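You operate a simulated robot arm through the tools that you are given. There is no shell and no other tool.

You are at the controls of a simulated robot arm. One attempt, no reset.

JOB
Wind 4 m neatly on to the upper core, then set the clutch OFF.
Fine: set the length dial and the clutch to UPPER, bring the upper tension into the green, press START once and let it stop by itself.

Only the result counts: the job must be done as asked and must still hold three seconds after the hand-in. Knocking over, shifting, dropping, spilling or breaking anything else fails it.

ROBOT AND FRAMES
A 6-joint arm with a three-finger gripper, fixed in place. Base frame: the origin is at the foot of the arm, x ahead of it, y to its left, z up. Readings come in m, rad, newtons and seconds.
Its first joint turns from -2.897 to 2.897 rad. Payload 4.89 kg.
Tool frame: the origin (TCP) lies between the finger pads and is the grasp point; the fingertips stand 0.03 m ahead of it; z points along the fingers, y is the line along which they close. Largest opening 0.164 m; the body of the gripper starts 0.125 m behind the TCP.
Orientation is told as [roll, pitch, yaw] about the base's x, y, z axes, in that order, counted from this pose: with the fingers straight down and closing along the base's y, the tool's x points along the base's -x, its y along +y and its z along -z.

CONTROLS
- The arm moves only by the tool jog_arm. Its argument "motion" is a list of rows, each an object (a shift or turn left out is 0, a gripper value left out holds the last) with "travel": the shift along the tool's x, y, z in units of 25 mm (1.0 is 25 mm), a list of three; "delta_rot": the turn, a rotation vector about the tool's x, y, z in units of 5 degrees (1.0 is 5 degrees), a list of three. In form: [{"travel": [dx, dy, dz], "delta_rot": [rx, ry, rz]}, ...]. A call has 1 to 20 rows; each row shifts and turns the commanded pose from where the row before left it, along the tool's axes as they then stand. "grip" is the closure in counts, from 0 (fully open) to 255 (shut), set as the call begins (left out, the last holds). A call with a number of a shift or a turn outside -1 to 1 is refused whole. Rows are played at 5 a second. More than 0.05 m and 0.15 rad between two rows, or a gripper value outside its range, and nothing of the call is played. Where a pose cannot be reached the arm comes as near as it can. A force on the tool above 50 N (or 10 N above the force at the start of the call, whichever is more), or a blocked arm, ends the call early, and 0.2 s more pass. Each finger travels about 0.108 m/s and halts on what it meets, pressing with about 24 N; the grip force reading is that of the motor and also rises with nothing between the fingers. The clock runs only during rows and for 0.2 s after the last one: add rows that do not move to give the fingers time. The reply holds the time, the measured pose of the TCP, the force on the tool along the base axes, the opening and the grip force, in the units named above and with some noise, with the torque about the TCP (base axes, N m) and any sound that the robot's microphone picked up.
- Cameras (640 x 400 px; columns grow to the right, rows downward): "scene" is fixed at [0.2217, -0.4981, 1.3975]; the picture's right is [-0.05, -1.00, 0.00], its down [-0.56, 0.03, -0.83] and it looks along [0.83, -0.05, -0.56] (base axes); focal length 234 px, centre (320, 200). "wrist" rides on the gripper at [0.076, -0.002, -0.152] in the tool frame; the picture's right is [0.02, 1.00, 0.00], its down [-0.88, 0.02, -0.47] and it looks along [-0.47, 0.01, 0.88] (tool axes); focal length 247 px, centre (320, 200). There is no depth. A picture from a camera that has moved, and an enlarged one, comes with that camera's place and axes in the base frame and with its lens.
- get_image(camera): a new picture of that camera. It takes no simulated time.
- move_column(by): slides the trunk up (or, below 0, down) by that many m; the arm rides with it, the base frame stays. It gives what a move gives, with no picture.
- inspect(camera, box): a new picture of the part [left, top, right, bottom] of that camera's present view, enlarged. It takes no simulated time.
- sign_off(): hands the job in; it is judged then, once.

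Places have to be worked out from the pictures, the camera data and where the tool is seen. Open the gripper and draw the arm clear of the work before you hand the job in, unless the task says otherwise.

The tools are called after "Call:" by a JSON object that holds its "op" and its "data". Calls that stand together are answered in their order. jog_arm: Moves the arm, as the interface text tells. Its arguments: {"type":"object","properties":{"motion":{"type":"array"},"grip":{"type":"number"}},"required":["motion"]} The other tools are called the same way: move_column (by) slides the trunk up or down; get_image (camera) takes a picture; inspect (camera, box) takes an enlarged picture of a part of a camera's view; sign_off () hands the job in.

At the start:

```text
t: 0.0
tool_pos: [0.5115, -0.3709, 1.2339]
tcp_rot: [0.0, 0.0, 0.001]
wrist_force: [-0.1, 0.2, 0.0]
torque: [0.02, -0.02, -0.01]
opening: 0.164
grasp_force: 0.1
trunk travel left (down, up): [-0.175, 0.215]
```

scene: 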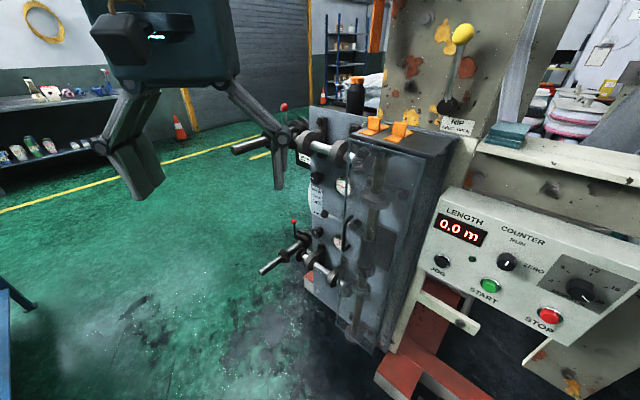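
wrist: 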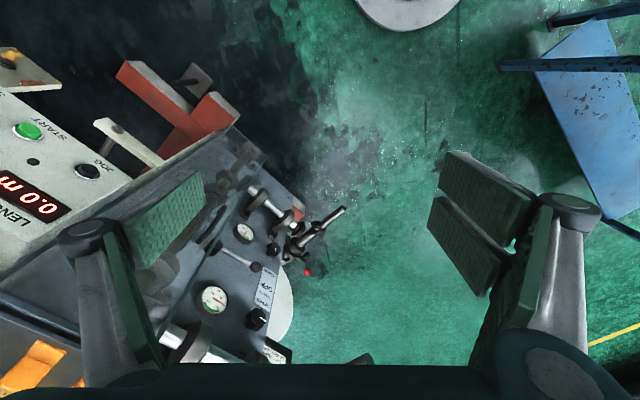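

I start by enlarging the scene views to understand the machine and its panels.

Call:
{"op": "inspect", "data": {"camera": "scene", "box": [420, 180, 640, 350]}}

Call:
{"op": "inspect", "data": {"camera": "scene", "box": [220, 80, 480, 340]}}

Call:
{"op": "inspect", "data": {"camera": "wrist", "box": [140, 150, 360, 370]}}

Call:
{"op": "inspect", "data": {"camera": "scene", "box": [340, 0, 520, 160]}}

```text
2.35 times, centred on (530, 265) of scene
camera zoom: at [0.2217, -0.4981, 1.3975], right [-0.05, -1.0, 0.0], down [-0.56, 0.03, -0.83], along [0.83, -0.05, -0.56], focal length 550 px, centre (-174, 47)
```

zoom: 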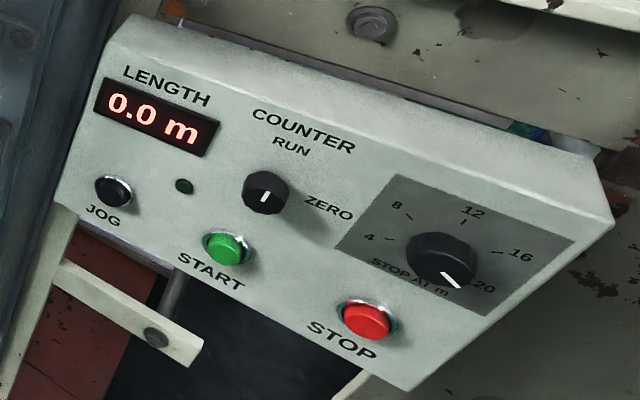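

```text
1.54 times, centred on (350, 210) of scene
camera zoom: at [0.2217, -0.4981, 1.3975], right [-0.05, -1.0, 0.0], down [-0.56, 0.03, -0.83], along [0.83, -0.05, -0.56], focal length 360 px, centre (274, 185)
```

zoom: 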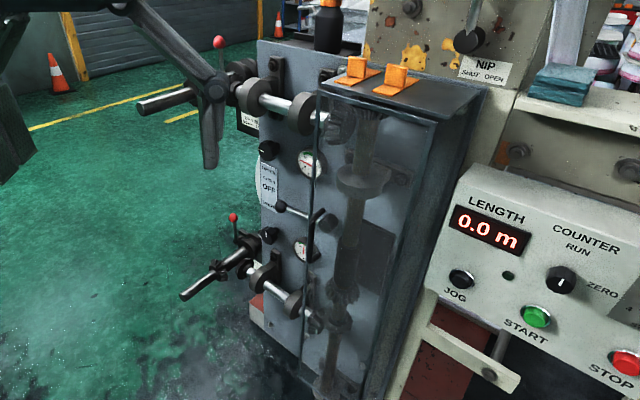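

```text
1.82 times, centred on (250, 260) of wrist
camera zoom: at [0.4347, -0.3703, 1.3869], right [-0.02, 1.0, 0.0], down [0.88, 0.02, 0.47], along [0.47, 0.01, -0.88], focal length 449 px, centre (447, 91)
```

zoom: 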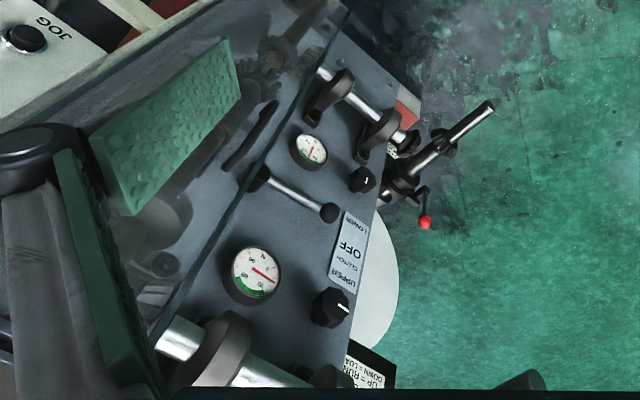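

```text
2.50 times, centred on (430, 80) of scene
camera zoom: at [0.2217, -0.4981, 1.3975], right [-0.05, -1.0, 0.0], down [-0.56, 0.03, -0.83], along [0.83, -0.05, -0.56], focal length 585 px, centre (45, 500)
```

zoom: 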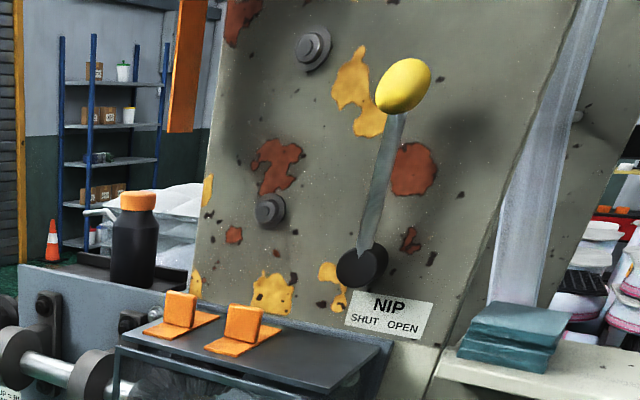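

The pictures show a control panel at roughly (0.55, -0.92, 0.92) facing the robot diagonally, with the winder's side plate (gauges, clutch, cores) further ahead. I turn the tool toward the panel to get a better wrist view.

Call:
{"op": "jog_arm", "data": {"motion": [{"travel": [1, 0, 0], "delta_rot": [0, 0, 1]}, {"travel": [1, 0, 0], "delta_rot": [0, 0, 1]}, {"travel": [1, 0, 0], "delta_rot": [0, 0, 1]}, {"travel": [0, 0, 0], "delta_rot": [0, 0, 1]}, {"travel": [0, 0, 0], "delta_rot": [0, 0, 1]}, {"travel": [0, 0, 0], "delta_rot": [0, 0, 1]}, {"travel": [0, 0, 0], "delta_rot": [0, 0, 1]}, {"travel": [0, 0, 0], "delta_rot": [0, 0, 1]}, {"travel": [0, 0, 0], "delta_rot": [0, 0, 1]}, {"travel": [0, 0, 0], "delta_rot": [0, 0, 1]}, {"delta_rot": [0, -1, 0]}, {"delta_rot": [0, -1, 0]}, {"delta_rot": [0, -1, 0]}, {"delta_rot": [0, -1, 0]}, {"delta_rot": [0, -1, 0]}, {"delta_rot": [0, -1, 0]}]}}

```text
t: 3.4
tool_pos: [0.4384, -0.3644, 1.2334]
tcp_rot: [0.0, -0.525, -0.872]
wrist_force: [0.8, -0.8, -0.2]
torque: [0.07, 0.11, -0.04]
opening: 0.1641
grasp_force: 0.0
trunk travel left (down, up): [-0.175, 0.215]
```

The tool is now yawed and tilted toward the panel; I look through both cameras.

Call:
{"op": "get_image", "data": {"camera": "wrist"}}

Call:
{"op": "get_image", "data": {"camera": "scene"}}

```text
taken
camera wrist: at [0.345, -0.255, 1.3277], right [0.75, 0.66, -0.01], down [0.35, -0.39, 0.85], along [0.55, -0.64, -0.53], focal length 247 px, centre (320, 200)
```

wrist: 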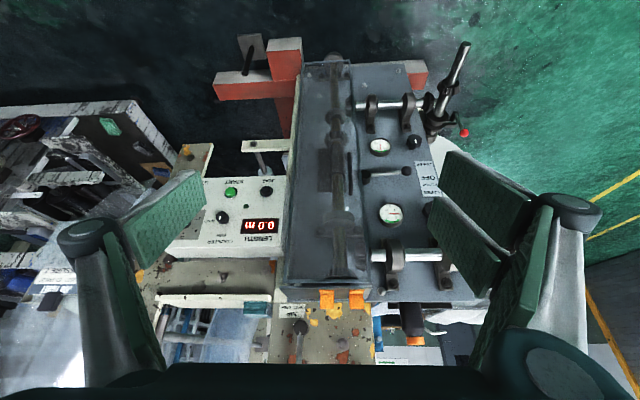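

```text
taken
```

scene: 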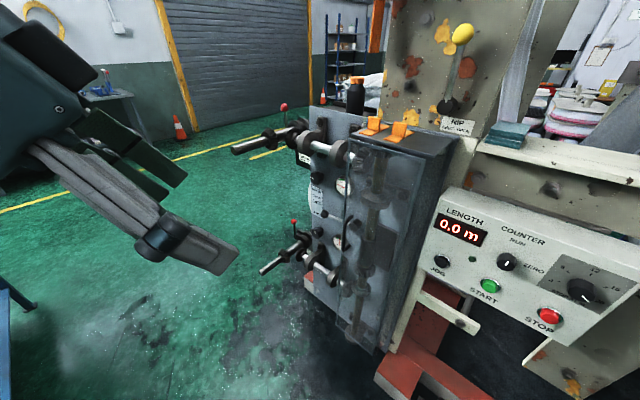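

The wrist camera now sees the machine nearly frontally (upside down). I enlarge several parts to read the labels.

Call:
{"op": "inspect", "data": {"camera": "wrist", "box": [340, 80, 480, 180]}}

Call:
{"op": "inspect", "data": {"camera": "wrist", "box": [340, 160, 480, 300]}}

Call:
{"op": "inspect", "data": {"camera": "wrist", "box": [180, 150, 300, 260]}}

Call:
{"op": "inspect", "data": {"camera": "scene", "box": [220, 90, 380, 210]}}

Call:
{"op": "inspect", "data": {"camera": "scene", "box": [250, 170, 390, 290]}}

Call:
{"op": "inspect", "data": {"camera": "wrist", "box": [270, 270, 400, 370]}}

```text
4.00 times, centred on (410, 130) of wrist
camera zoom: at [0.345, -0.255, 1.3277], right [0.75, 0.66, -0.01], down [0.35, -0.39, 0.85], along [0.55, -0.64, -0.53], focal length 988 px, centre (-40, 480)
```

zoom: 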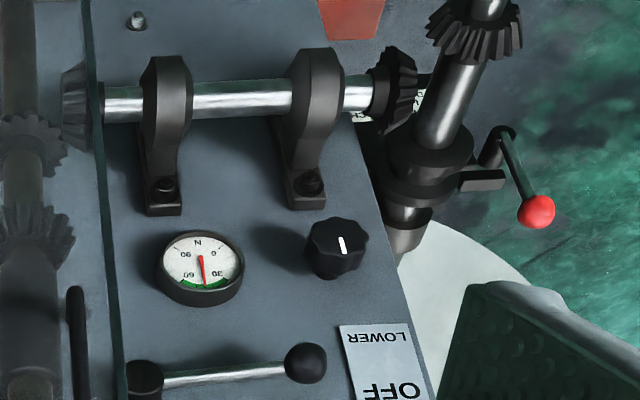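

```text
2.86 times, centred on (410, 230) of wrist
camera zoom: at [0.345, -0.255, 1.3277], right [0.75, 0.66, -0.01], down [0.35, -0.39, 0.85], along [0.55, -0.64, -0.53], focal length 706 px, centre (63, 114)
```

zoom: 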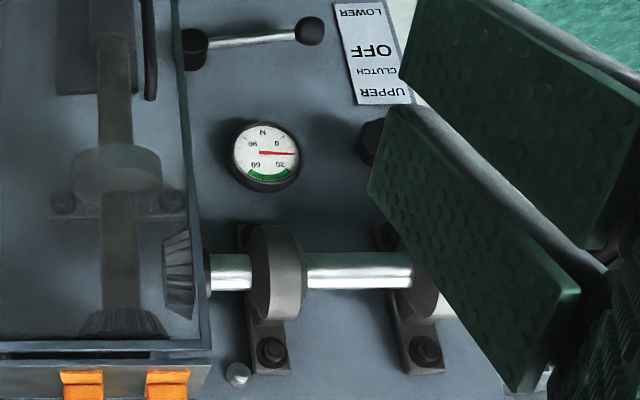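

```text
3.64 times, centred on (240, 205) of wrist
camera zoom: at [0.345, -0.255, 1.3277], right [0.75, 0.66, -0.01], down [0.35, -0.39, 0.85], along [0.55, -0.64, -0.53], focal length 898 px, centre (611, 182)
```

zoom: 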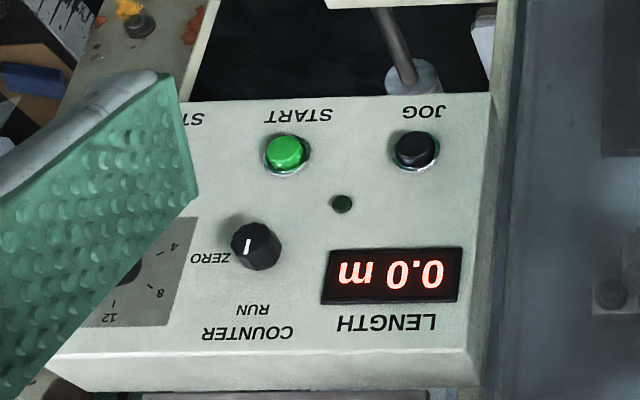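

```text
3.33 times, centred on (300, 150) of scene
camera zoom: at [0.2217, -0.4981, 1.3975], right [-0.05, -1.0, 0.0], down [-0.56, 0.03, -0.83], along [0.83, -0.05, -0.56], focal length 780 px, centre (387, 367)
```

zoom: 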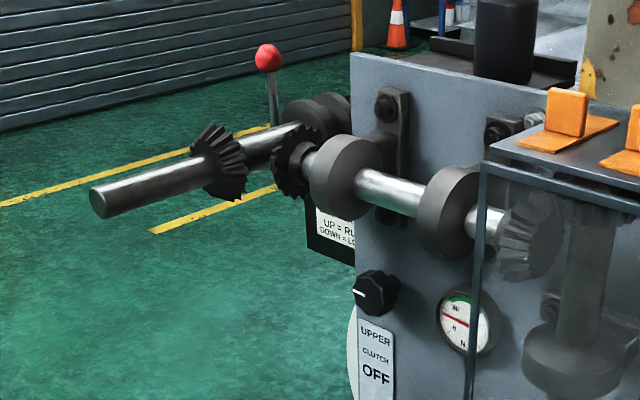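

```text
3.33 times, centred on (320, 230) of scene
camera zoom: at [0.2217, -0.4981, 1.3975], right [-0.05, -1.0, 0.0], down [-0.56, 0.03, -0.83], along [0.83, -0.05, -0.56], focal length 780 px, centre (320, 100)
```

zoom: 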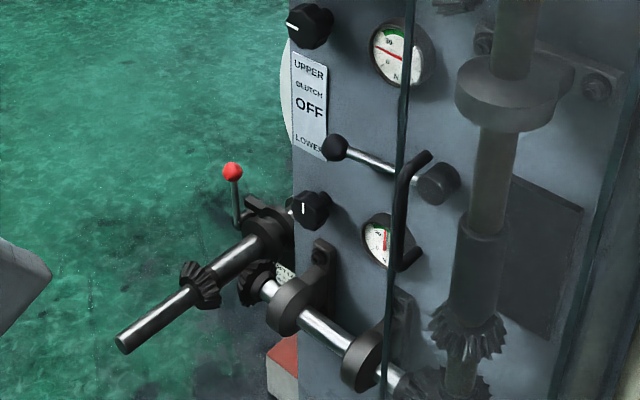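

```text
4.00 times, centred on (335, 320) of wrist
camera zoom: at [0.345, -0.255, 1.3277], right [0.75, 0.66, -0.01], down [0.35, -0.39, 0.85], along [0.55, -0.64, -0.53], focal length 988 px, centre (260, -280)
```

zoom: 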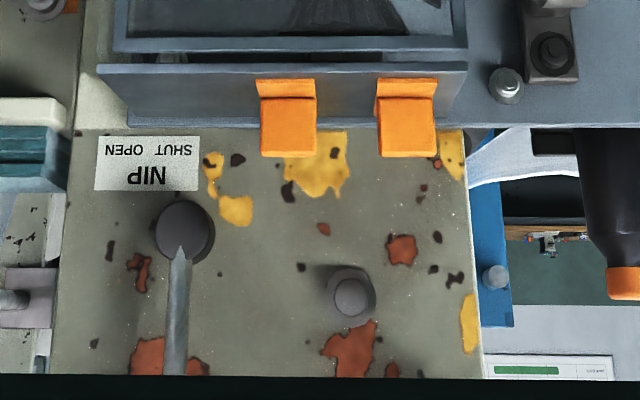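

Useful detail: clutch at OFF, upper needle low, length dial near 20. I zoom tightly on the counter switch, the upper gauge, the nip lever and the swing-arm labels.

Call:
{"op": "inspect", "data": {"camera": "scene", "box": [495, 225, 545, 275]}}

Call:
{"op": "inspect", "data": {"camera": "scene", "box": [550, 250, 630, 315]}}

Call:
{"op": "inspect", "data": {"camera": "wrist", "box": [375, 195, 415, 225]}}

Call:
{"op": "inspect", "data": {"camera": "scene", "box": [425, 10, 490, 140]}}

Call:
{"op": "inspect", "data": {"camera": "scene", "box": [260, 95, 330, 170]}}

Call:
{"op": "inspect", "data": {"camera": "wrist", "box": [400, 40, 480, 160]}}

```text
8.00 times, centred on (520, 250) of scene
camera zoom: at [0.2217, -0.4981, 1.3975], right [-0.05, -1.0, 0.0], down [-0.56, 0.03, -0.83], along [0.83, -0.05, -0.56], focal length 1871 px, centre (-1280, -200)
```

zoom: 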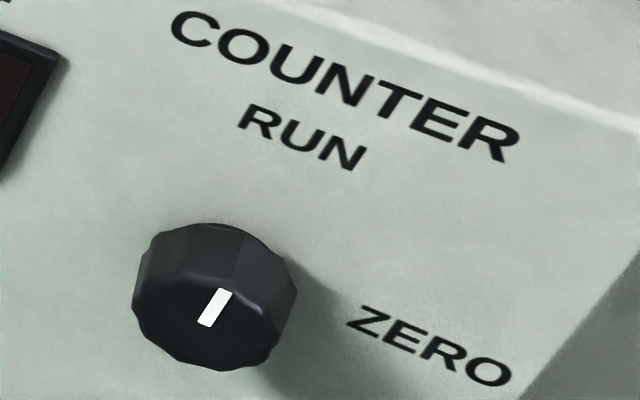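

```text
6.15 times, centred on (590, 282) of scene
camera zoom: at [0.2217, -0.4981, 1.3975], right [-0.05, -1.0, 0.0], down [-0.56, 0.03, -0.83], along [0.83, -0.05, -0.56], focal length 1439 px, centre (-1342, -308)
```

zoom: 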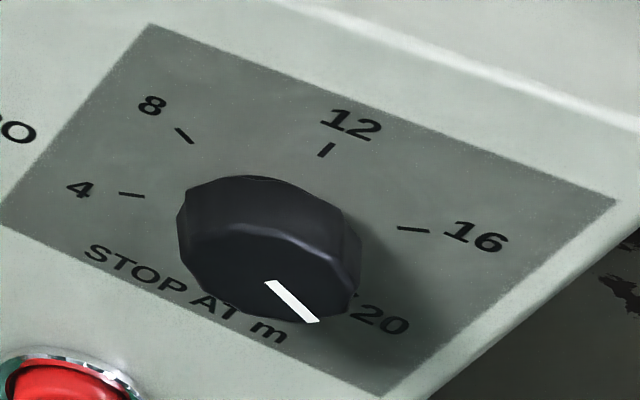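

```text
13.33 times, centred on (395, 210) of wrist
camera zoom: at [0.345, -0.255, 1.3277], right [0.75, 0.66, -0.01], down [0.35, -0.39, 0.85], along [0.55, -0.64, -0.53], focal length 3293 px, centre (-680, 67)
```

zoom: 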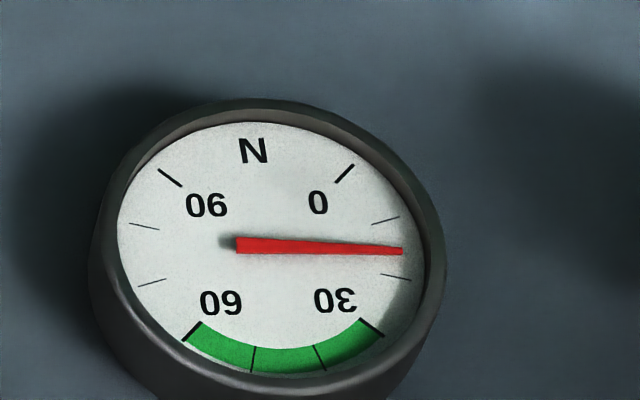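

```text
3.08 times, centred on (458, 75) of scene
camera zoom: at [0.2217, -0.4981, 1.3975], right [-0.05, -1.0, 0.0], down [-0.56, 0.03, -0.83], along [0.83, -0.05, -0.56], focal length 720 px, centre (-103, 585)
```

zoom: 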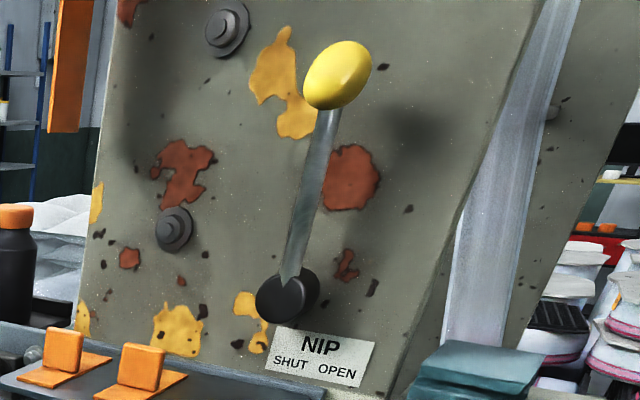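

```text
5.33 times, centred on (295, 132) of scene
camera zoom: at [0.2217, -0.4981, 1.3975], right [-0.05, -1.0, 0.0], down [-0.56, 0.03, -0.83], along [0.83, -0.05, -0.56], focal length 1247 px, centre (453, 560)
```

zoom: 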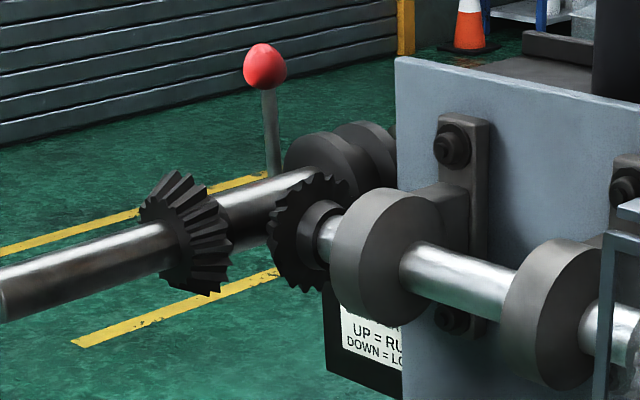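

```text
3.33 times, centred on (440, 100) of wrist
camera zoom: at [0.345, -0.255, 1.3277], right [0.75, 0.66, -0.01], down [0.35, -0.39, 0.85], along [0.55, -0.64, -0.53], focal length 823 px, centre (-80, 533)
```

zoom: 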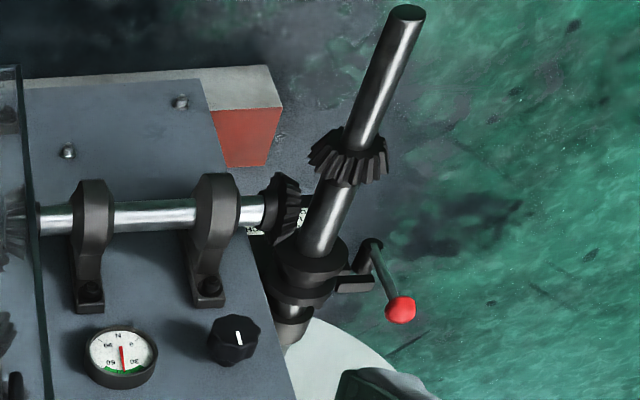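

The counter knob points to RUN, the dial mark is at 20, the upper needle at about 12 N (green 30–60). I shift the camera to the machine's left to study the upper core arm and the clutch area without the finger in the way.

Call:
{"op": "jog_arm", "data": {"motion": [{"travel": [0, 1, 0]}, {"travel": [0, 1, 0]}, {"travel": [0, 1, 0]}, {"travel": [0, 1, 0]}, {"travel": [0, 1, 0]}, {"travel": [0, 1, 0]}, {"travel": [0, 1, 0]}, {"travel": [0, 1, 0]}]}}

Call:
{"op": "get_image", "data": {"camera": "wrist"}}

```text
t: 5.2
tool_pos: [0.5883, -0.2335, 1.2352]
tcp_rot: [0.0, -0.523, -0.873]
wrist_force: [-1.6, -0.1, 0.0]
torque: [0.05, -0.15, 0.11]
opening: 0.1639
grasp_force: 0.0
trunk travel left (down, up): [-0.175, 0.215]
```

```text
taken
camera wrist: at [0.4964, -0.1248, 1.3276], right [0.75, 0.66, -0.01], down [0.35, -0.39, 0.85], along [0.55, -0.64, -0.53], focal length 247 px, centre (320, 200)
```

wrist: 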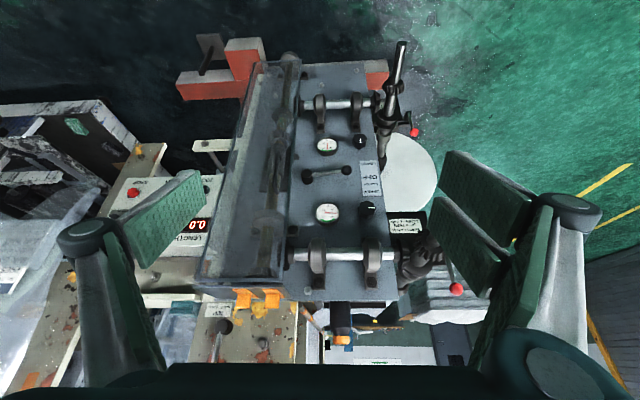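

I zoom on the upper arm, the label plate and the gauges in this view.

Call:
{"op": "inspect", "data": {"camera": "wrist", "box": [360, 190, 480, 310]}}

Call:
{"op": "inspect", "data": {"camera": "wrist", "box": [290, 120, 410, 230]}}

Call:
{"op": "inspect", "data": {"camera": "wrist", "box": [200, 270, 330, 370]}}

Call:
{"op": "inspect", "data": {"camera": "wrist", "box": [230, 50, 330, 300]}}

```text
3.33 times, centred on (420, 250) of wrist
camera zoom: at [0.4964, -0.1248, 1.3276], right [0.75, 0.66, -0.01], down [0.35, -0.39, 0.85], along [0.55, -0.64, -0.53], focal length 823 px, centre (-13, 33)
```

zoom: 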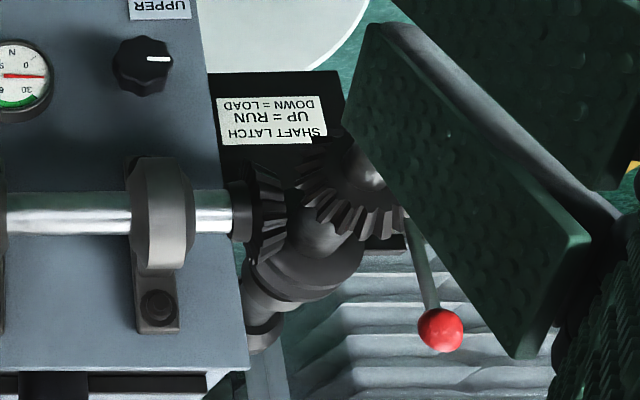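

```text
3.64 times, centred on (350, 175) of wrist
camera zoom: at [0.4964, -0.1248, 1.3276], right [0.75, 0.66, -0.01], down [0.35, -0.39, 0.85], along [0.55, -0.64, -0.53], focal length 898 px, centre (211, 291)
```

zoom: 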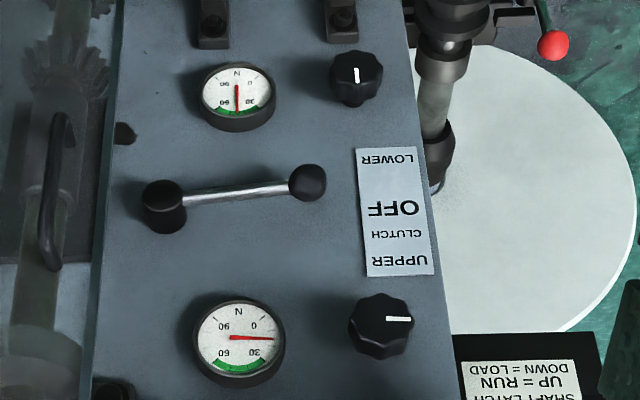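

```text
4.00 times, centred on (265, 320) of wrist
camera zoom: at [0.4964, -0.1248, 1.3276], right [0.75, 0.66, -0.01], down [0.35, -0.39, 0.85], along [0.55, -0.64, -0.53], focal length 988 px, centre (540, -280)
```

zoom: 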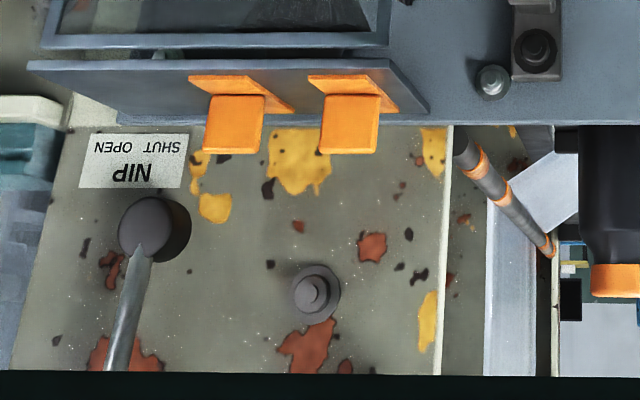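

```text
1.60 times, centred on (280, 175) of wrist
camera zoom: at [0.4964, -0.1248, 1.3276], right [0.75, 0.66, -0.01], down [0.35, -0.39, 0.85], along [0.55, -0.64, -0.53], focal length 395 px, centre (384, 240)
```

zoom: 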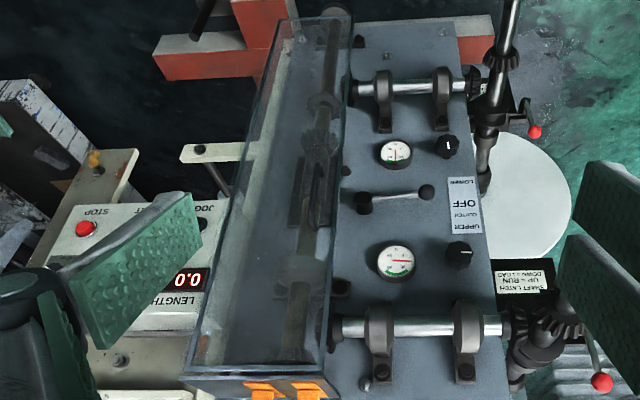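

The label reads "SHAFT LATCH: UP = RUN, DOWN = LOAD" and the upper latch is up, gears meshed; the lower tension knob (mark vertical) gives about 45 N, the upper (mark at 9 o'clock) about 12 N. Now I go back in front of the NIP lever and tilt up to see which way it stands.

Call:
{"op": "jog_arm", "data": {"motion": [{"travel": [0, -1, 0], "delta_rot": [0, -1, 0]}, {"travel": [0, -1, 0], "delta_rot": [0, -1, 0]}, {"travel": [0, -1, 0], "delta_rot": [0, -1, 0]}, {"travel": [0, -1, 0], "delta_rot": [0, -1, 0]}, {"travel": [0, -1, 0], "delta_rot": [0, -1, 0]}, {"travel": [0, -1, 0], "delta_rot": [0, -1, 0]}, {"travel": [0, -1, 0]}, {"travel": [0, -1, 0]}]}}

Call:
{"op": "get_image", "data": {"camera": "wrist"}}

```text
t: 7.0
tool_pos: [0.4348, -0.3648, 1.2354]
tcp_rot: [0.0, -1.05, -0.872]
wrist_force: [0.9, 0.6, -1.0]
torque: [0.01, 0.01, 0.01]
opening: 0.1641
grasp_force: 0.1
trunk travel left (down, up): [-0.175, 0.215]
```

```text
taken
camera wrist: at [0.3249, -0.2342, 1.2449], right [0.76, 0.65, -0.02], down [0.03, -0.01, 1.0], along [0.65, -0.76, -0.03], focal length 247 px, centre (320, 200)
```

wrist: 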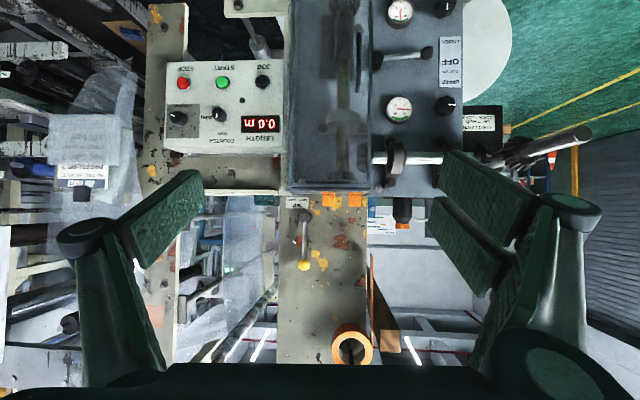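

Now the view is level and frontal; I zoom on the nip lever, the panel and the plate.

Call:
{"op": "inspect", "data": {"camera": "wrist", "box": [270, 185, 350, 285]}}

Call:
{"op": "inspect", "data": {"camera": "wrist", "box": [160, 55, 290, 155]}}

Call:
{"op": "inspect", "data": {"camera": "wrist", "box": [360, 20, 480, 130]}}

Call:
{"op": "inspect", "data": {"camera": "wrist", "box": [440, 100, 600, 210]}}

```text
4.00 times, centred on (310, 235) of wrist
camera zoom: at [0.3249, -0.2342, 1.2449], right [0.76, 0.65, -0.02], down [0.03, -0.01, 1.0], along [0.65, -0.76, -0.03], focal length 988 px, centre (360, 60)
```

zoom: 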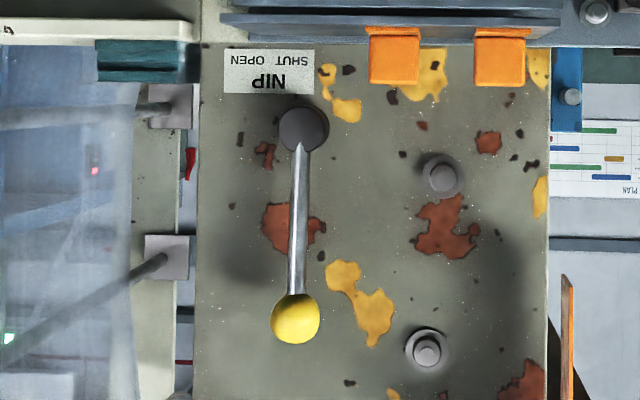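

```text
4.00 times, centred on (225, 105) of wrist
camera zoom: at [0.3249, -0.2342, 1.2449], right [0.76, 0.65, -0.02], down [0.03, -0.01, 1.0], along [0.65, -0.76, -0.03], focal length 988 px, centre (700, 580)
```

zoom: 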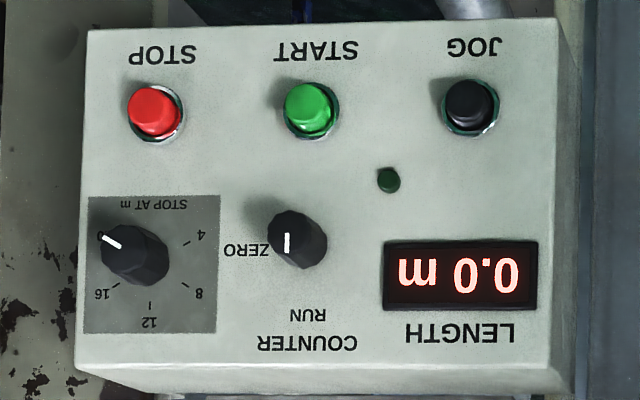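

```text
3.64 times, centred on (420, 75) of wrist
camera zoom: at [0.3249, -0.2342, 1.2449], right [0.76, 0.65, -0.02], down [0.03, -0.01, 1.0], along [0.65, -0.76, -0.03], focal length 898 px, centre (-44, 654)
```

zoom: 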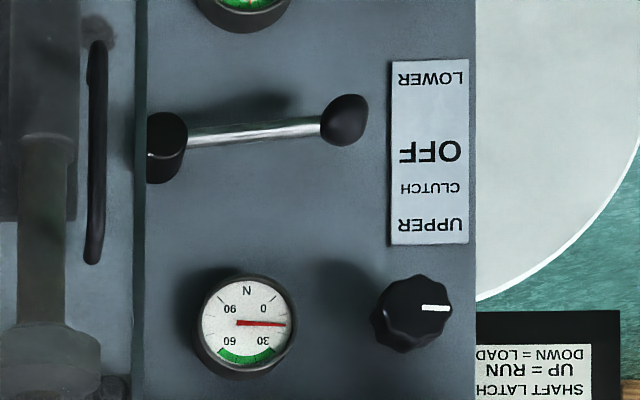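

```text
3.64 times, centred on (520, 155) of wrist
camera zoom: at [0.3249, -0.2342, 1.2449], right [0.76, 0.65, -0.02], down [0.03, -0.01, 1.0], along [0.65, -0.76, -0.03], focal length 898 px, centre (-407, 364)
```

zoom: 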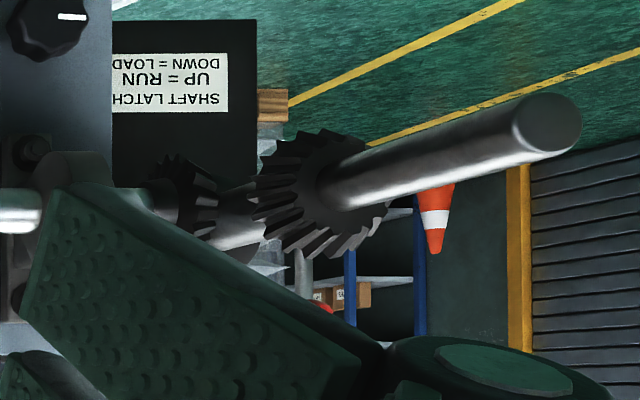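

The machine's front runs along (0.707, 0.707), i.e. it faces the robot at 45°; buttons sit about 1.05 m out along (0.707, -0.707) at z≈0.90 and the length dial near (0.468, -1.02, 0.99), with 4 and 20 at ∓120° from 12. I level the tool along the machine normal and narrow the fingers while approaching the dial.

Call:
{"op": "jog_arm", "data": {"motion": [{"delta_rot": [-0.859, 0, -0.493]}, {"delta_rot": [0, -0.993, 0], "travel": [0, -1, 0]}, {"delta_rot": [0, -0.993, 0], "travel": [0, -1, 0]}, {"delta_rot": [0, -0.993, 0], "travel": [0, -1, 0]}, {"delta_rot": [0, -0.993, 0], "travel": [0, -1, 0]}, {"delta_rot": [0, -0.993, 0], "travel": [0, -1, 0]}, {"delta_rot": [0, -0.993, 0], "travel": [0, -1, 0]}, {"travel": [1, -1, 0]}, {"travel": [1, -1, 0]}, {"travel": [1, -1, 0]}, {"travel": [1, -1, 0]}, {"travel": [1, -1, 0]}, {"travel": [1, -1, 0]}, {"travel": [1, -1, 0]}, {"travel": [1, -1, 0]}, {"travel": [1, -1, 0]}, {"travel": [0.7, -1, 0]}, {"travel": [0, -1, 0]}, {"travel": [0, -0.7, 0]}, {}], "grip": 123}}

Call:
{"op": "get_image", "data": {"camera": "wrist"}}

Call:
{"op": "get_image", "data": {"camera": "scene"}}

```text
t: 8.2
tool_pos: [0.43, -0.3144, 1.2142]
tcp_rot: [-0.082, -1.347, -0.484]
wrist_force: [-0.1, -1.0, -0.5]
torque: [0.02, 0.03, 0.07]
opening: 0.0848
grasp_force: 0.1
trunk travel left (down, up): [-0.175, 0.215]
stopped in row 5: the arm was blocked; the commanded pose is now the measured one
```

```text
taken
camera wrist: at [0.2899, -0.226, 1.1734], right [0.53, 0.85, -0.04], down [-0.21, 0.17, 0.96], along [0.82, -0.5, 0.27], focal length 247 px, centre (320, 200)
```

wrist: 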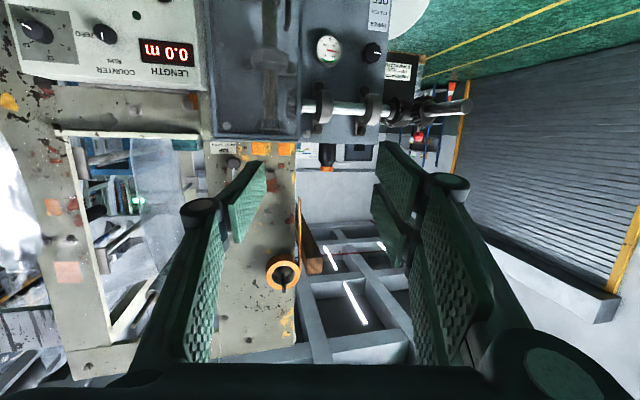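

```text
taken
```

scene: 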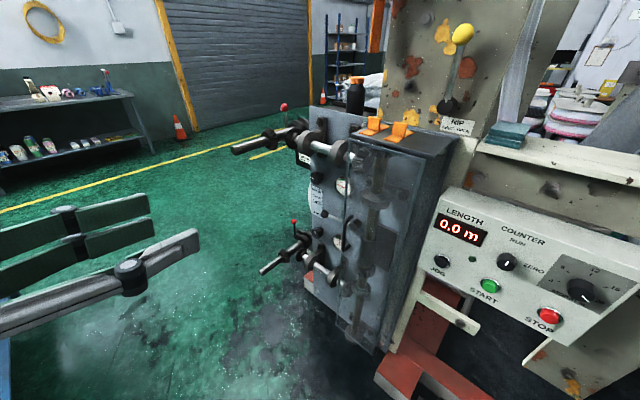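

The arm was blocked because the tool was levelled too close to the base (arm folded). I restore the 60° pitch with machine yaw, then move outward and to the panel side before levelling.

Call:
{"op": "jog_arm", "data": {"motion": [{"delta_rot": [0.574, 0.855, 0.28]}, {"delta_rot": [0.574, 0.855, 0.28]}, {"delta_rot": [0.574, 0.855, 0.28]}, {"delta_rot": [0.574, 0.855, 0.28]}, {}, {"travel": [-0.188, -1, 0.93]}, {"travel": [-0.188, -1, 0.93]}, {"travel": [-0.188, -1, 0.93]}, {"travel": [-0.188, -1, 0.93]}, {"travel": [-0.188, -1, 0.93]}, {"travel": [-0.188, -1, 0.93]}, {"travel": [-0.188, -1, 0.93]}, {"travel": [-0.188, -1, 0.93]}, {"travel": [-0.188, -1, 0.93]}, {"travel": [-0.188, -1, 0.93]}, {"travel": [-0.188, -1, 0.93]}, {"travel": [-0.188, -1, 0.93]}]}}

```text
t: 10.3
tool_pos: [0.4795, -0.377, 1.1776]
tcp_rot: [-0.001, -1.053, -0.619]
wrist_force: [-2.7, 3.3, 1.1]
torque: [-0.22, -0.2, -0.2]
opening: 0.0851
grasp_force: 0.0
trunk travel left (down, up): [-0.175, 0.215]
stopped in row 10: the arm was blocked; the commanded pose is now the measured one
```

It looks like a wrist singularity (tool in line with the forearm) is stopping me, not an obstacle. I tip the tool back down, set the machine yaw there, and will slide sideways before pitching up again.

Call:
{"op": "jog_arm", "data": {"motion": [{"delta_rot": [0, 1, 0]}, {"delta_rot": [0, 1, 0]}, {"delta_rot": [0, 1, 0]}, {"delta_rot": [0, 1, 0]}, {"delta_rot": [0, 1, 0]}, {"delta_rot": [0, 1, 0]}, {"delta_rot": [0, 1, 0]}, {"delta_rot": [0, 1, 0]}, {"delta_rot": [0.33, 0, 0.89]}, {"delta_rot": [0.33, 0, 0.89]}, {}]}}

```text
t: 12.7
tool_pos: [0.4821, -0.3836, 1.1778]
tcp_rot: [0.001, -0.353, -0.789]
wrist_force: [-0.3, 0.2, -0.7]
torque: [-0.05, 0.0, -0.02]
opening: 0.0851
grasp_force: 0.0
trunk travel left (down, up): [-0.175, 0.215]
```

The pose follows exactly again (pitch -0.353, yaw -0.789). Now I slide right along the panel and slightly outward with this downward tilt.

Call:
{"op": "jog_arm", "data": {"motion": [{"travel": [-0.331, -1, 0.122]}, {"travel": [-0.331, -1, 0.122]}, {"travel": [-0.331, -1, 0.122]}, {"travel": [-0.331, -1, 0.122]}, {"travel": [-0.331, -1, 0.122]}, {"travel": [-0.331, -1, 0.122]}, {"travel": [-0.331, -1, 0.122]}, {"travel": [-0.331, -1, 0.122]}, {"travel": [-0.331, -1, 0.122]}, {"travel": [-0.331, -1, 0.122]}, {"travel": [-0.331, -1, 0.122]}, {"travel": [-0.331, -1, 0.122]}, {"travel": [-0.331, -1, 0.122]}, {"travel": [-0.331, -1, 0.122]}, {"travel": [-0.331, -1, 0.122]}, {"travel": [-0.331, -1, 0.122]}, {"travel": [-0.331, -1, 0.122]}, {}]}}

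```text
t: 16.5
tool_pos: [0.2859, -0.7918, 1.1775]
tcp_rot: [0.001, -0.353, -0.788]
wrist_force: [-0.5, -1.0, -1.2]
torque: [0.06, 0.0, 0.03]
opening: 0.0847
grasp_force: 0.1
trunk travel left (down, up): [-0.175, 0.215]
```

Position tracks well (u≈0.36, n≈-0.76, z=1.18). Now I pitch the tool up to horizontal here, where the heading is 25° away from radial.

Call:
{"op": "jog_arm", "data": {"motion": [{"delta_rot": [0, -1, 0]}, {"delta_rot": [0, -1, 0]}, {"delta_rot": [0, -1, 0]}, {"delta_rot": [0, -1, 0]}, {"delta_rot": [0, -1, 0]}, {"delta_rot": [0, -1, 0]}, {"delta_rot": [0, -1, 0]}, {"delta_rot": [0, -1, 0]}, {"delta_rot": [0, -1, 0]}, {"delta_rot": [0, -1, 0]}, {"delta_rot": [0, -1, 0]}, {"delta_rot": [0, -1, 0]}, {"delta_rot": [0, -1, 0]}, {}]}}

Call:
{"op": "get_image", "data": {"camera": "wrist"}}

Call:
{"op": "get_image", "data": {"camera": "scene"}}

```text
t: 19.5
tool_pos: [0.2884, -0.7897, 1.1771]
tcp_rot: [-0.001, -1.49, -0.791]
wrist_force: [0.0, 0.0, -0.1]
torque: [-0.05, -0.01, -0.02]
opening: 0.0848
grasp_force: 0.1
trunk travel left (down, up): [-0.175, 0.215]
```

```text
taken
camera wrist: at [0.1755, -0.6777, 1.1139], right [0.71, 0.71, -0.02], down [-0.27, 0.3, 0.92], along [0.65, -0.64, 0.4], focal length 247 px, centre (320, 200)
```

wrist: 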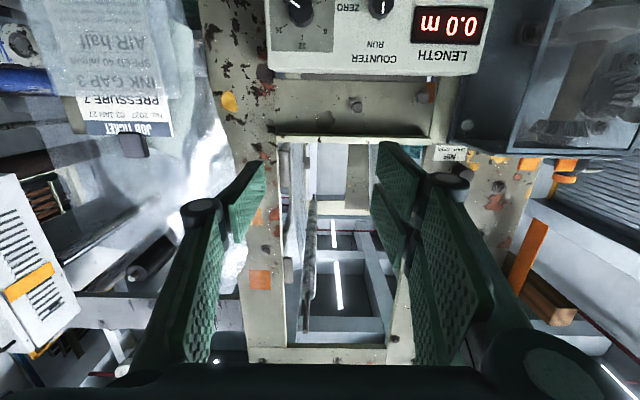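

```text
taken
```

scene: 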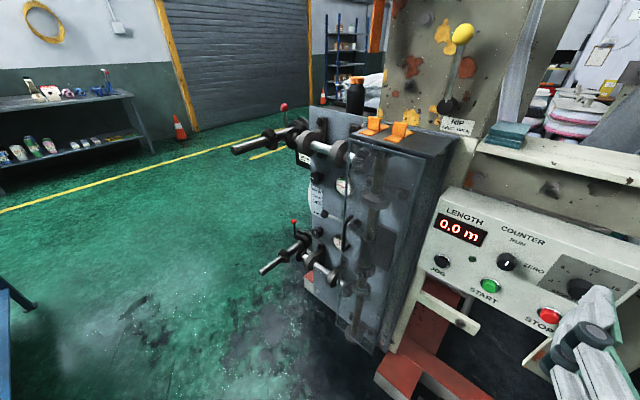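

Levelling worked without blocking. Now I descend to dial height and approach to about n=-0.86 in front of it.

Call:
{"op": "jog_arm", "data": {"motion": [{"travel": [0.869, -0.17, 0.572], "delta_rot": [0, -0.4, 0]}, {"travel": [0.869, -0.17, 0.572]}, {"travel": [0.869, -0.17, 0.572]}, {"travel": [0.869, -0.17, 0.572]}, {"travel": [0.869, -0.17, 0.572]}, {"travel": [0.869, -0.17, 0.572]}, {"travel": [0.869, -0.17, 0.572]}, {"travel": [0.869, -0.17, 0.572]}, {}]}}

Call:
{"op": "get_image", "data": {"camera": "wrist"}}

Call:
{"op": "get_image", "data": {"camera": "scene"}}

```text
t: 21.5
tool_pos: [0.3364, -0.8878, 0.9992]
tcp_rot: [0.005, -1.521, -0.79]
wrist_force: [0.7, -0.2, -0.1]
torque: [0.04, -0.01, 0.02]
opening: 0.0851
grasp_force: 0.1
trunk travel left (down, up): [-0.175, 0.215]
```

```text
taken
camera wrist: at [0.2257, -0.7762, 0.9295], right [0.71, 0.71, -0.02], down [-0.29, 0.32, 0.9], along [0.64, -0.63, 0.43], focal length 247 px, centre (320, 200)
```

wrist: 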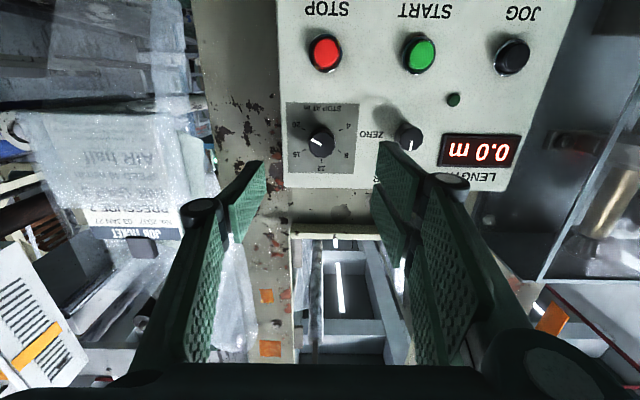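

```text
taken
```

scene: 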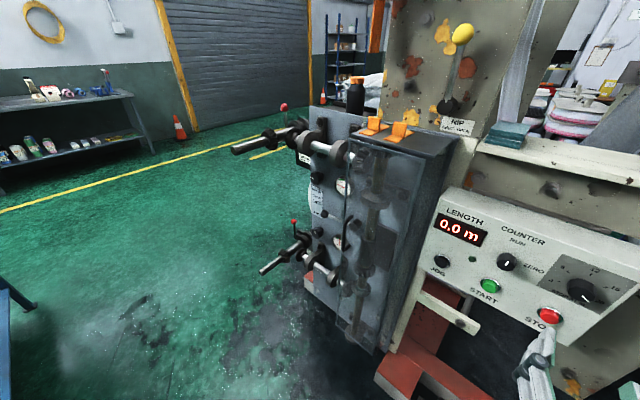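

The dial sits between the fingers in the wrist view; I compute it at u≈0.388, z≈1.00, matching the TCP line. I zoom to confirm the centring and the dial mark.

Call:
{"op": "inspect", "data": {"camera": "wrist", "box": [280, 95, 365, 180]}}

Call:
{"op": "inspect", "data": {"camera": "scene", "box": [500, 240, 640, 400]}}

```text
4.71 times, centred on (322, 138) of wrist
camera zoom: at [0.2257, -0.7762, 0.9295], right [0.71, 0.71, -0.02], down [-0.29, 0.32, 0.9], along [0.64, -0.63, 0.43], focal length 1162 px, centre (308, 494)
```

zoom: 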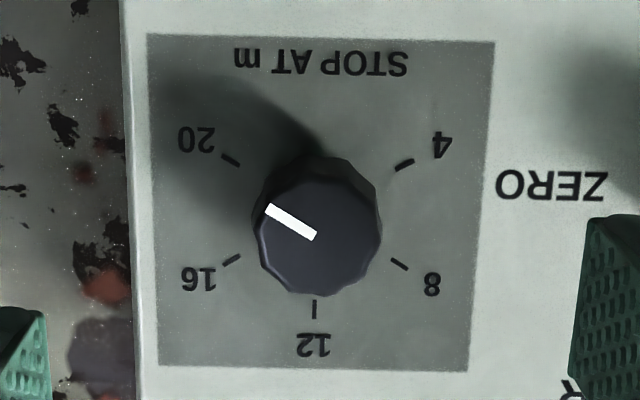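

```text
2.50 times, centred on (570, 320) of scene
camera zoom: at [0.2217, -0.4981, 1.3975], right [-0.05, -1.0, 0.0], down [-0.56, 0.03, -0.83], along [0.83, -0.05, -0.56], focal length 585 px, centre (-305, -100)
```

zoom: 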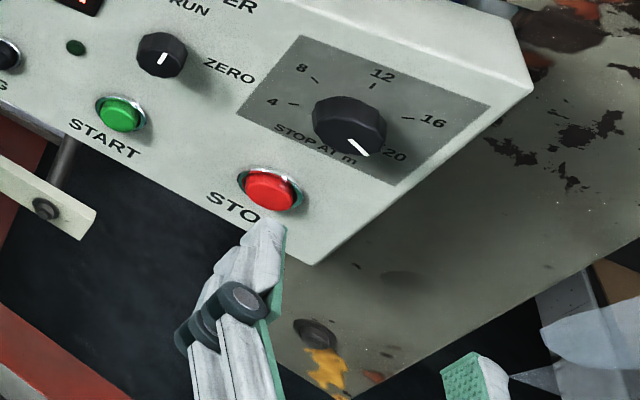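

The mark is on 20 and ticks are 60° apart, so I need 240° counter-clockwise. First I test the wrist roll by turning +60° here in free space.

Call:
{"op": "jog_arm", "data": {"motion": [{"delta_rot": [0, 0, 1]}, {"delta_rot": [0, 0, 1]}, {"delta_rot": [0, 0, 1]}, {"delta_rot": [0, 0, 1]}, {"delta_rot": [0, 0, 1]}, {"delta_rot": [0, 0, 1]}, {"delta_rot": [0, 0, 1]}, {"delta_rot": [0, 0, 1]}, {"delta_rot": [0, 0, 1]}, {"delta_rot": [0, 0, 1]}, {"delta_rot": [0, 0, 1]}, {"delta_rot": [0, 0, 1]}, {}]}}

Call:
{"op": "get_image", "data": {"camera": "wrist"}}

```text
t: 24.3
tool_pos: [0.338, -0.8897, 0.9999]
tcp_rot: [1.516, -0.522, -2.333]
wrist_force: [-0.1, 0.2, 0.2]
torque: [0.0, 0.02, 0.0]
opening: 0.0849
grasp_force: 0.0
trunk travel left (down, up): [-0.175, 0.215]
```

```text
taken
camera wrist: at [0.2751, -0.7321, 0.9667], right [0.4, 0.34, 0.85], down [-0.85, -0.21, 0.48], along [0.34, -0.92, 0.2], focal length 247 px, centre (320, 200)
```

wrist: 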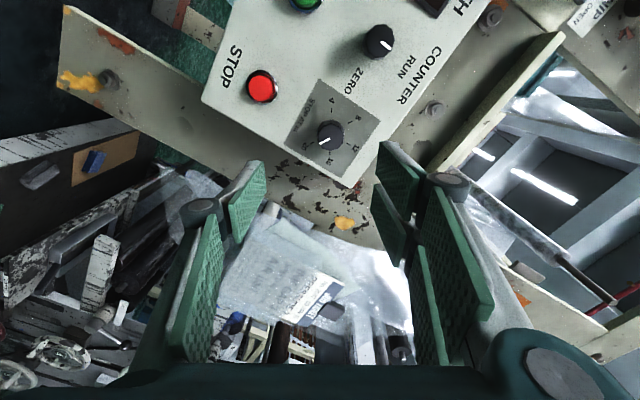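

Rolling works freely, and both views put the dial at u≈0.386, z≈1.001. I now advance straight along the normal so the fingertips straddle the knob just short of the panel.

Call:
{"op": "jog_arm", "data": {"motion": [{"travel": [-0.005, 0.0544, 0.8786]}, {"travel": [-0.005, 0.0544, 0.8786]}, {"travel": [-0.005, 0.0544, 0.8786]}, {"travel": [-0.005, 0.0544, 0.8786]}, {"travel": [-0.005, 0.0544, 0.8786]}, {"travel": [-0.005, 0.0544, 0.8786]}, {"travel": [-0.005, 0.0544, 0.8786]}, {}]}}

Call:
{"op": "get_image", "data": {"camera": "wrist"}}

Call:
{"op": "inspect", "data": {"camera": "scene", "box": [480, 200, 640, 330]}}

```text
t: 26.1
tool_pos: [0.449, -0.9938, 0.999]
tcp_rot: [1.513, -0.523, -2.332]
wrist_force: [0.1, 0.6, -0.6]
torque: [0.03, -0.02, 0.01]
opening: 0.0849
grasp_force: 0.1
trunk travel left (down, up): [-0.175, 0.215]
```

```text
taken
camera wrist: at [0.3866, -0.8374, 0.9666], right [0.4, 0.34, 0.85], down [-0.85, -0.21, 0.48], along [0.34, -0.92, 0.2], focal length 247 px, centre (320, 200)
```

wrist: 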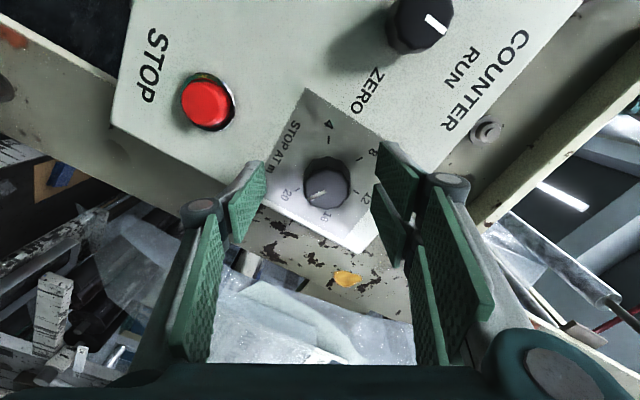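

```text
3.08 times, centred on (560, 265) of scene
camera zoom: at [0.2217, -0.4981, 1.3975], right [-0.05, -1.0, 0.0], down [-0.56, 0.03, -0.83], along [0.83, -0.05, -0.56], focal length 720 px, centre (-418, 0)
```

zoom: 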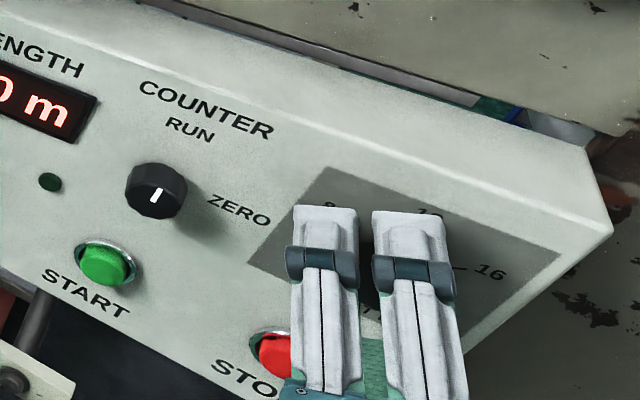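

The fingertips straddle the knob with ~16 mm overlap, nearly centred. I close the gripper on it.

Call:
{"op": "jog_arm", "data": {"motion": [{"travel": [0, 0.08, 0]}, {}, {}], "grip": 255}}

Call:
{"op": "get_image", "data": {"camera": "wrist"}}

```text
t: 26.9
tool_pos: [0.4513, -0.9912, 1.0038]
tcp_rot: [1.517, -0.525, -2.33]
wrist_force: [27.5, 1.0, 40.5]
torque: [-0.72, -0.48, 0.94]
opening: 0.0356
grasp_force: 45.1
trunk travel left (down, up): [-0.175, 0.215]
```

```text
taken
camera wrist: at [0.3888, -0.8354, 0.9706], right [0.4, 0.34, 0.85], down [-0.85, -0.21, 0.48], along [0.34, -0.92, 0.2], focal length 247 px, centre (320, 200)
```

wrist: 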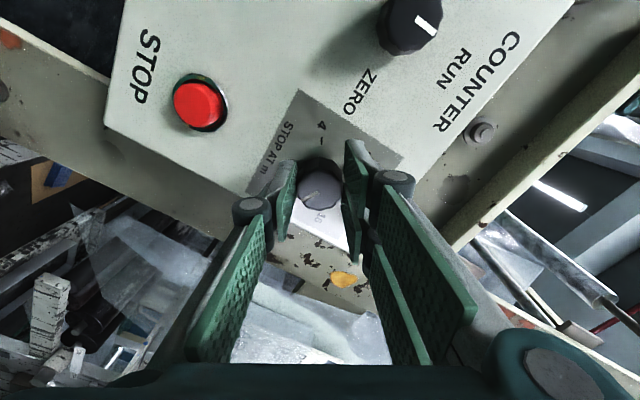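

Grasped (opening 35.6 mm), but there is a ~49 N side load along the closing line, so the knob centre lies about 4 mm further along +y. I shift the command to unload it.

Call:
{"op": "jog_arm", "data": {"motion": [{"travel": [0, 0.15, 0]}, {}]}}

```text
t: 27.5
tool_pos: [0.4515, -0.9913, 1.0036]
tcp_rot: [1.514, -0.524, -2.33]
wrist_force: [15.2, 18.9, -7.6]
torque: [0.06, 0.01, 0.72]
opening: 0.0355
grasp_force: 45.3
trunk travel left (down, up): [-0.175, 0.215]
```

Only a sideways ~25 N along tool +x remains; I shift 2 mm to relieve it.

Call:
{"op": "jog_arm", "data": {"motion": [{"travel": [0.076, 0.016, 0]}, {}]}}

```text
t: 28.1
tool_pos: [0.4503, -0.9926, 1.0045]
tcp_rot: [1.515, -0.523, -2.332]
wrist_force: [-6.0, 31.1, -25.4]
torque: [0.58, 0.39, -0.08]
opening: 0.036
grasp_force: 44.8
trunk travel left (down, up): [-0.175, 0.215]
```

The response was odd, so I hold still one step to read the forces again.

Call:
{"op": "jog_arm", "data": {"motion": [{}, {}]}}

Call:
{"op": "get_image", "data": {"camera": "wrist"}}

Call:
{"op": "inspect", "data": {"camera": "scene", "box": [500, 210, 640, 310]}}

```text
t: 28.7
tool_pos: [0.4513, -0.9916, 1.0037]
tcp_rot: [1.514, -0.523, -2.333]
wrist_force: [-18.6, 33.6, -30.9]
torque: [0.8, 0.63, -0.13]
opening: 0.036
grasp_force: 45.2
trunk travel left (down, up): [-0.175, 0.215]
```

```text
taken
camera wrist: at [0.389, -0.8357, 0.9715], right [0.4, 0.34, 0.85], down [-0.85, -0.21, 0.48], along [0.34, -0.92, 0.2], focal length 247 px, centre (320, 200)
```

wrist: 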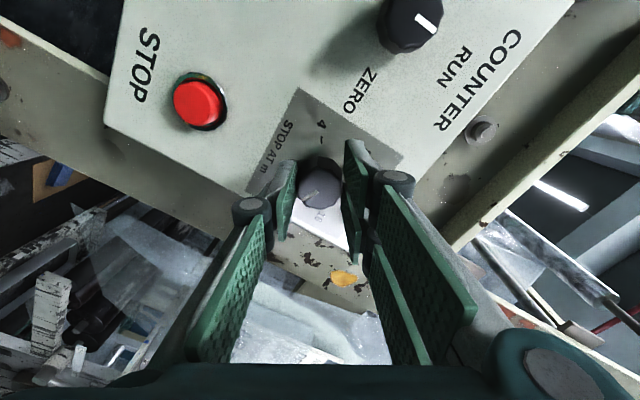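

```text
4.00 times, centred on (570, 260) of scene
camera zoom: at [0.2217, -0.4981, 1.3975], right [-0.05, -1.0, 0.0], down [-0.56, 0.03, -0.83], along [0.83, -0.05, -0.56], focal length 935 px, centre (-680, -40)
```

zoom: 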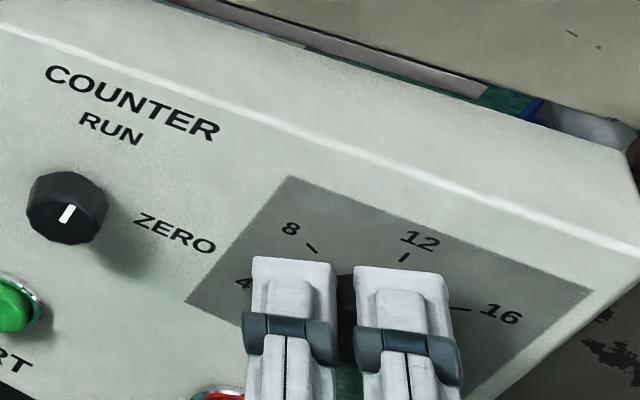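

Forces are creeping, so I release, re-centre on the measured grasp position and grip again.

Call:
{"op": "jog_arm", "data": {"motion": [{}, {}, {}], "grip": 150}}

```text
t: 29.5
tool_pos: [0.4525, -0.9923, 1.0047]
tcp_rot: [1.515, -0.524, -2.332]
wrist_force: [0.1, 0.0, 0.0]
torque: [-0.02, 0.0, 0.02]
opening: 0.0675
grasp_force: 0.0
trunk travel left (down, up): [-0.175, 0.215]
```

Free pose tells me the command was ~1 mm too far along y and slightly too deep. I back off 4 mm, re-centre and grip again.

Call:
{"op": "jog_arm", "data": {"motion": [{"travel": [0, -0.04, -0.16]}, {}]}}

Call:
{"op": "jog_arm", "data": {"motion": [{}, {}, {}], "grip": 255}}

```text
t: 30.1
tool_pos: [0.449, -0.9899, 1.0047]
tcp_rot: [1.515, -0.524, -2.33]
wrist_force: [0.0, 0.3, -0.2]
torque: [0.08, 0.01, -0.01]
opening: 0.0675
grasp_force: 0.0
trunk travel left (down, up): [-0.175, 0.215]
```

```text
t: 30.9
tool_pos: [0.4487, -0.9899, 1.0042]
tcp_rot: [1.516, -0.524, -2.332]
wrist_force: [-2.5, 0.5, -1.8]
torque: [0.03, -0.03, 0.07]
opening: 0.0352
grasp_force: 45.2
trunk travel left (down, up): [-0.175, 0.215]
```

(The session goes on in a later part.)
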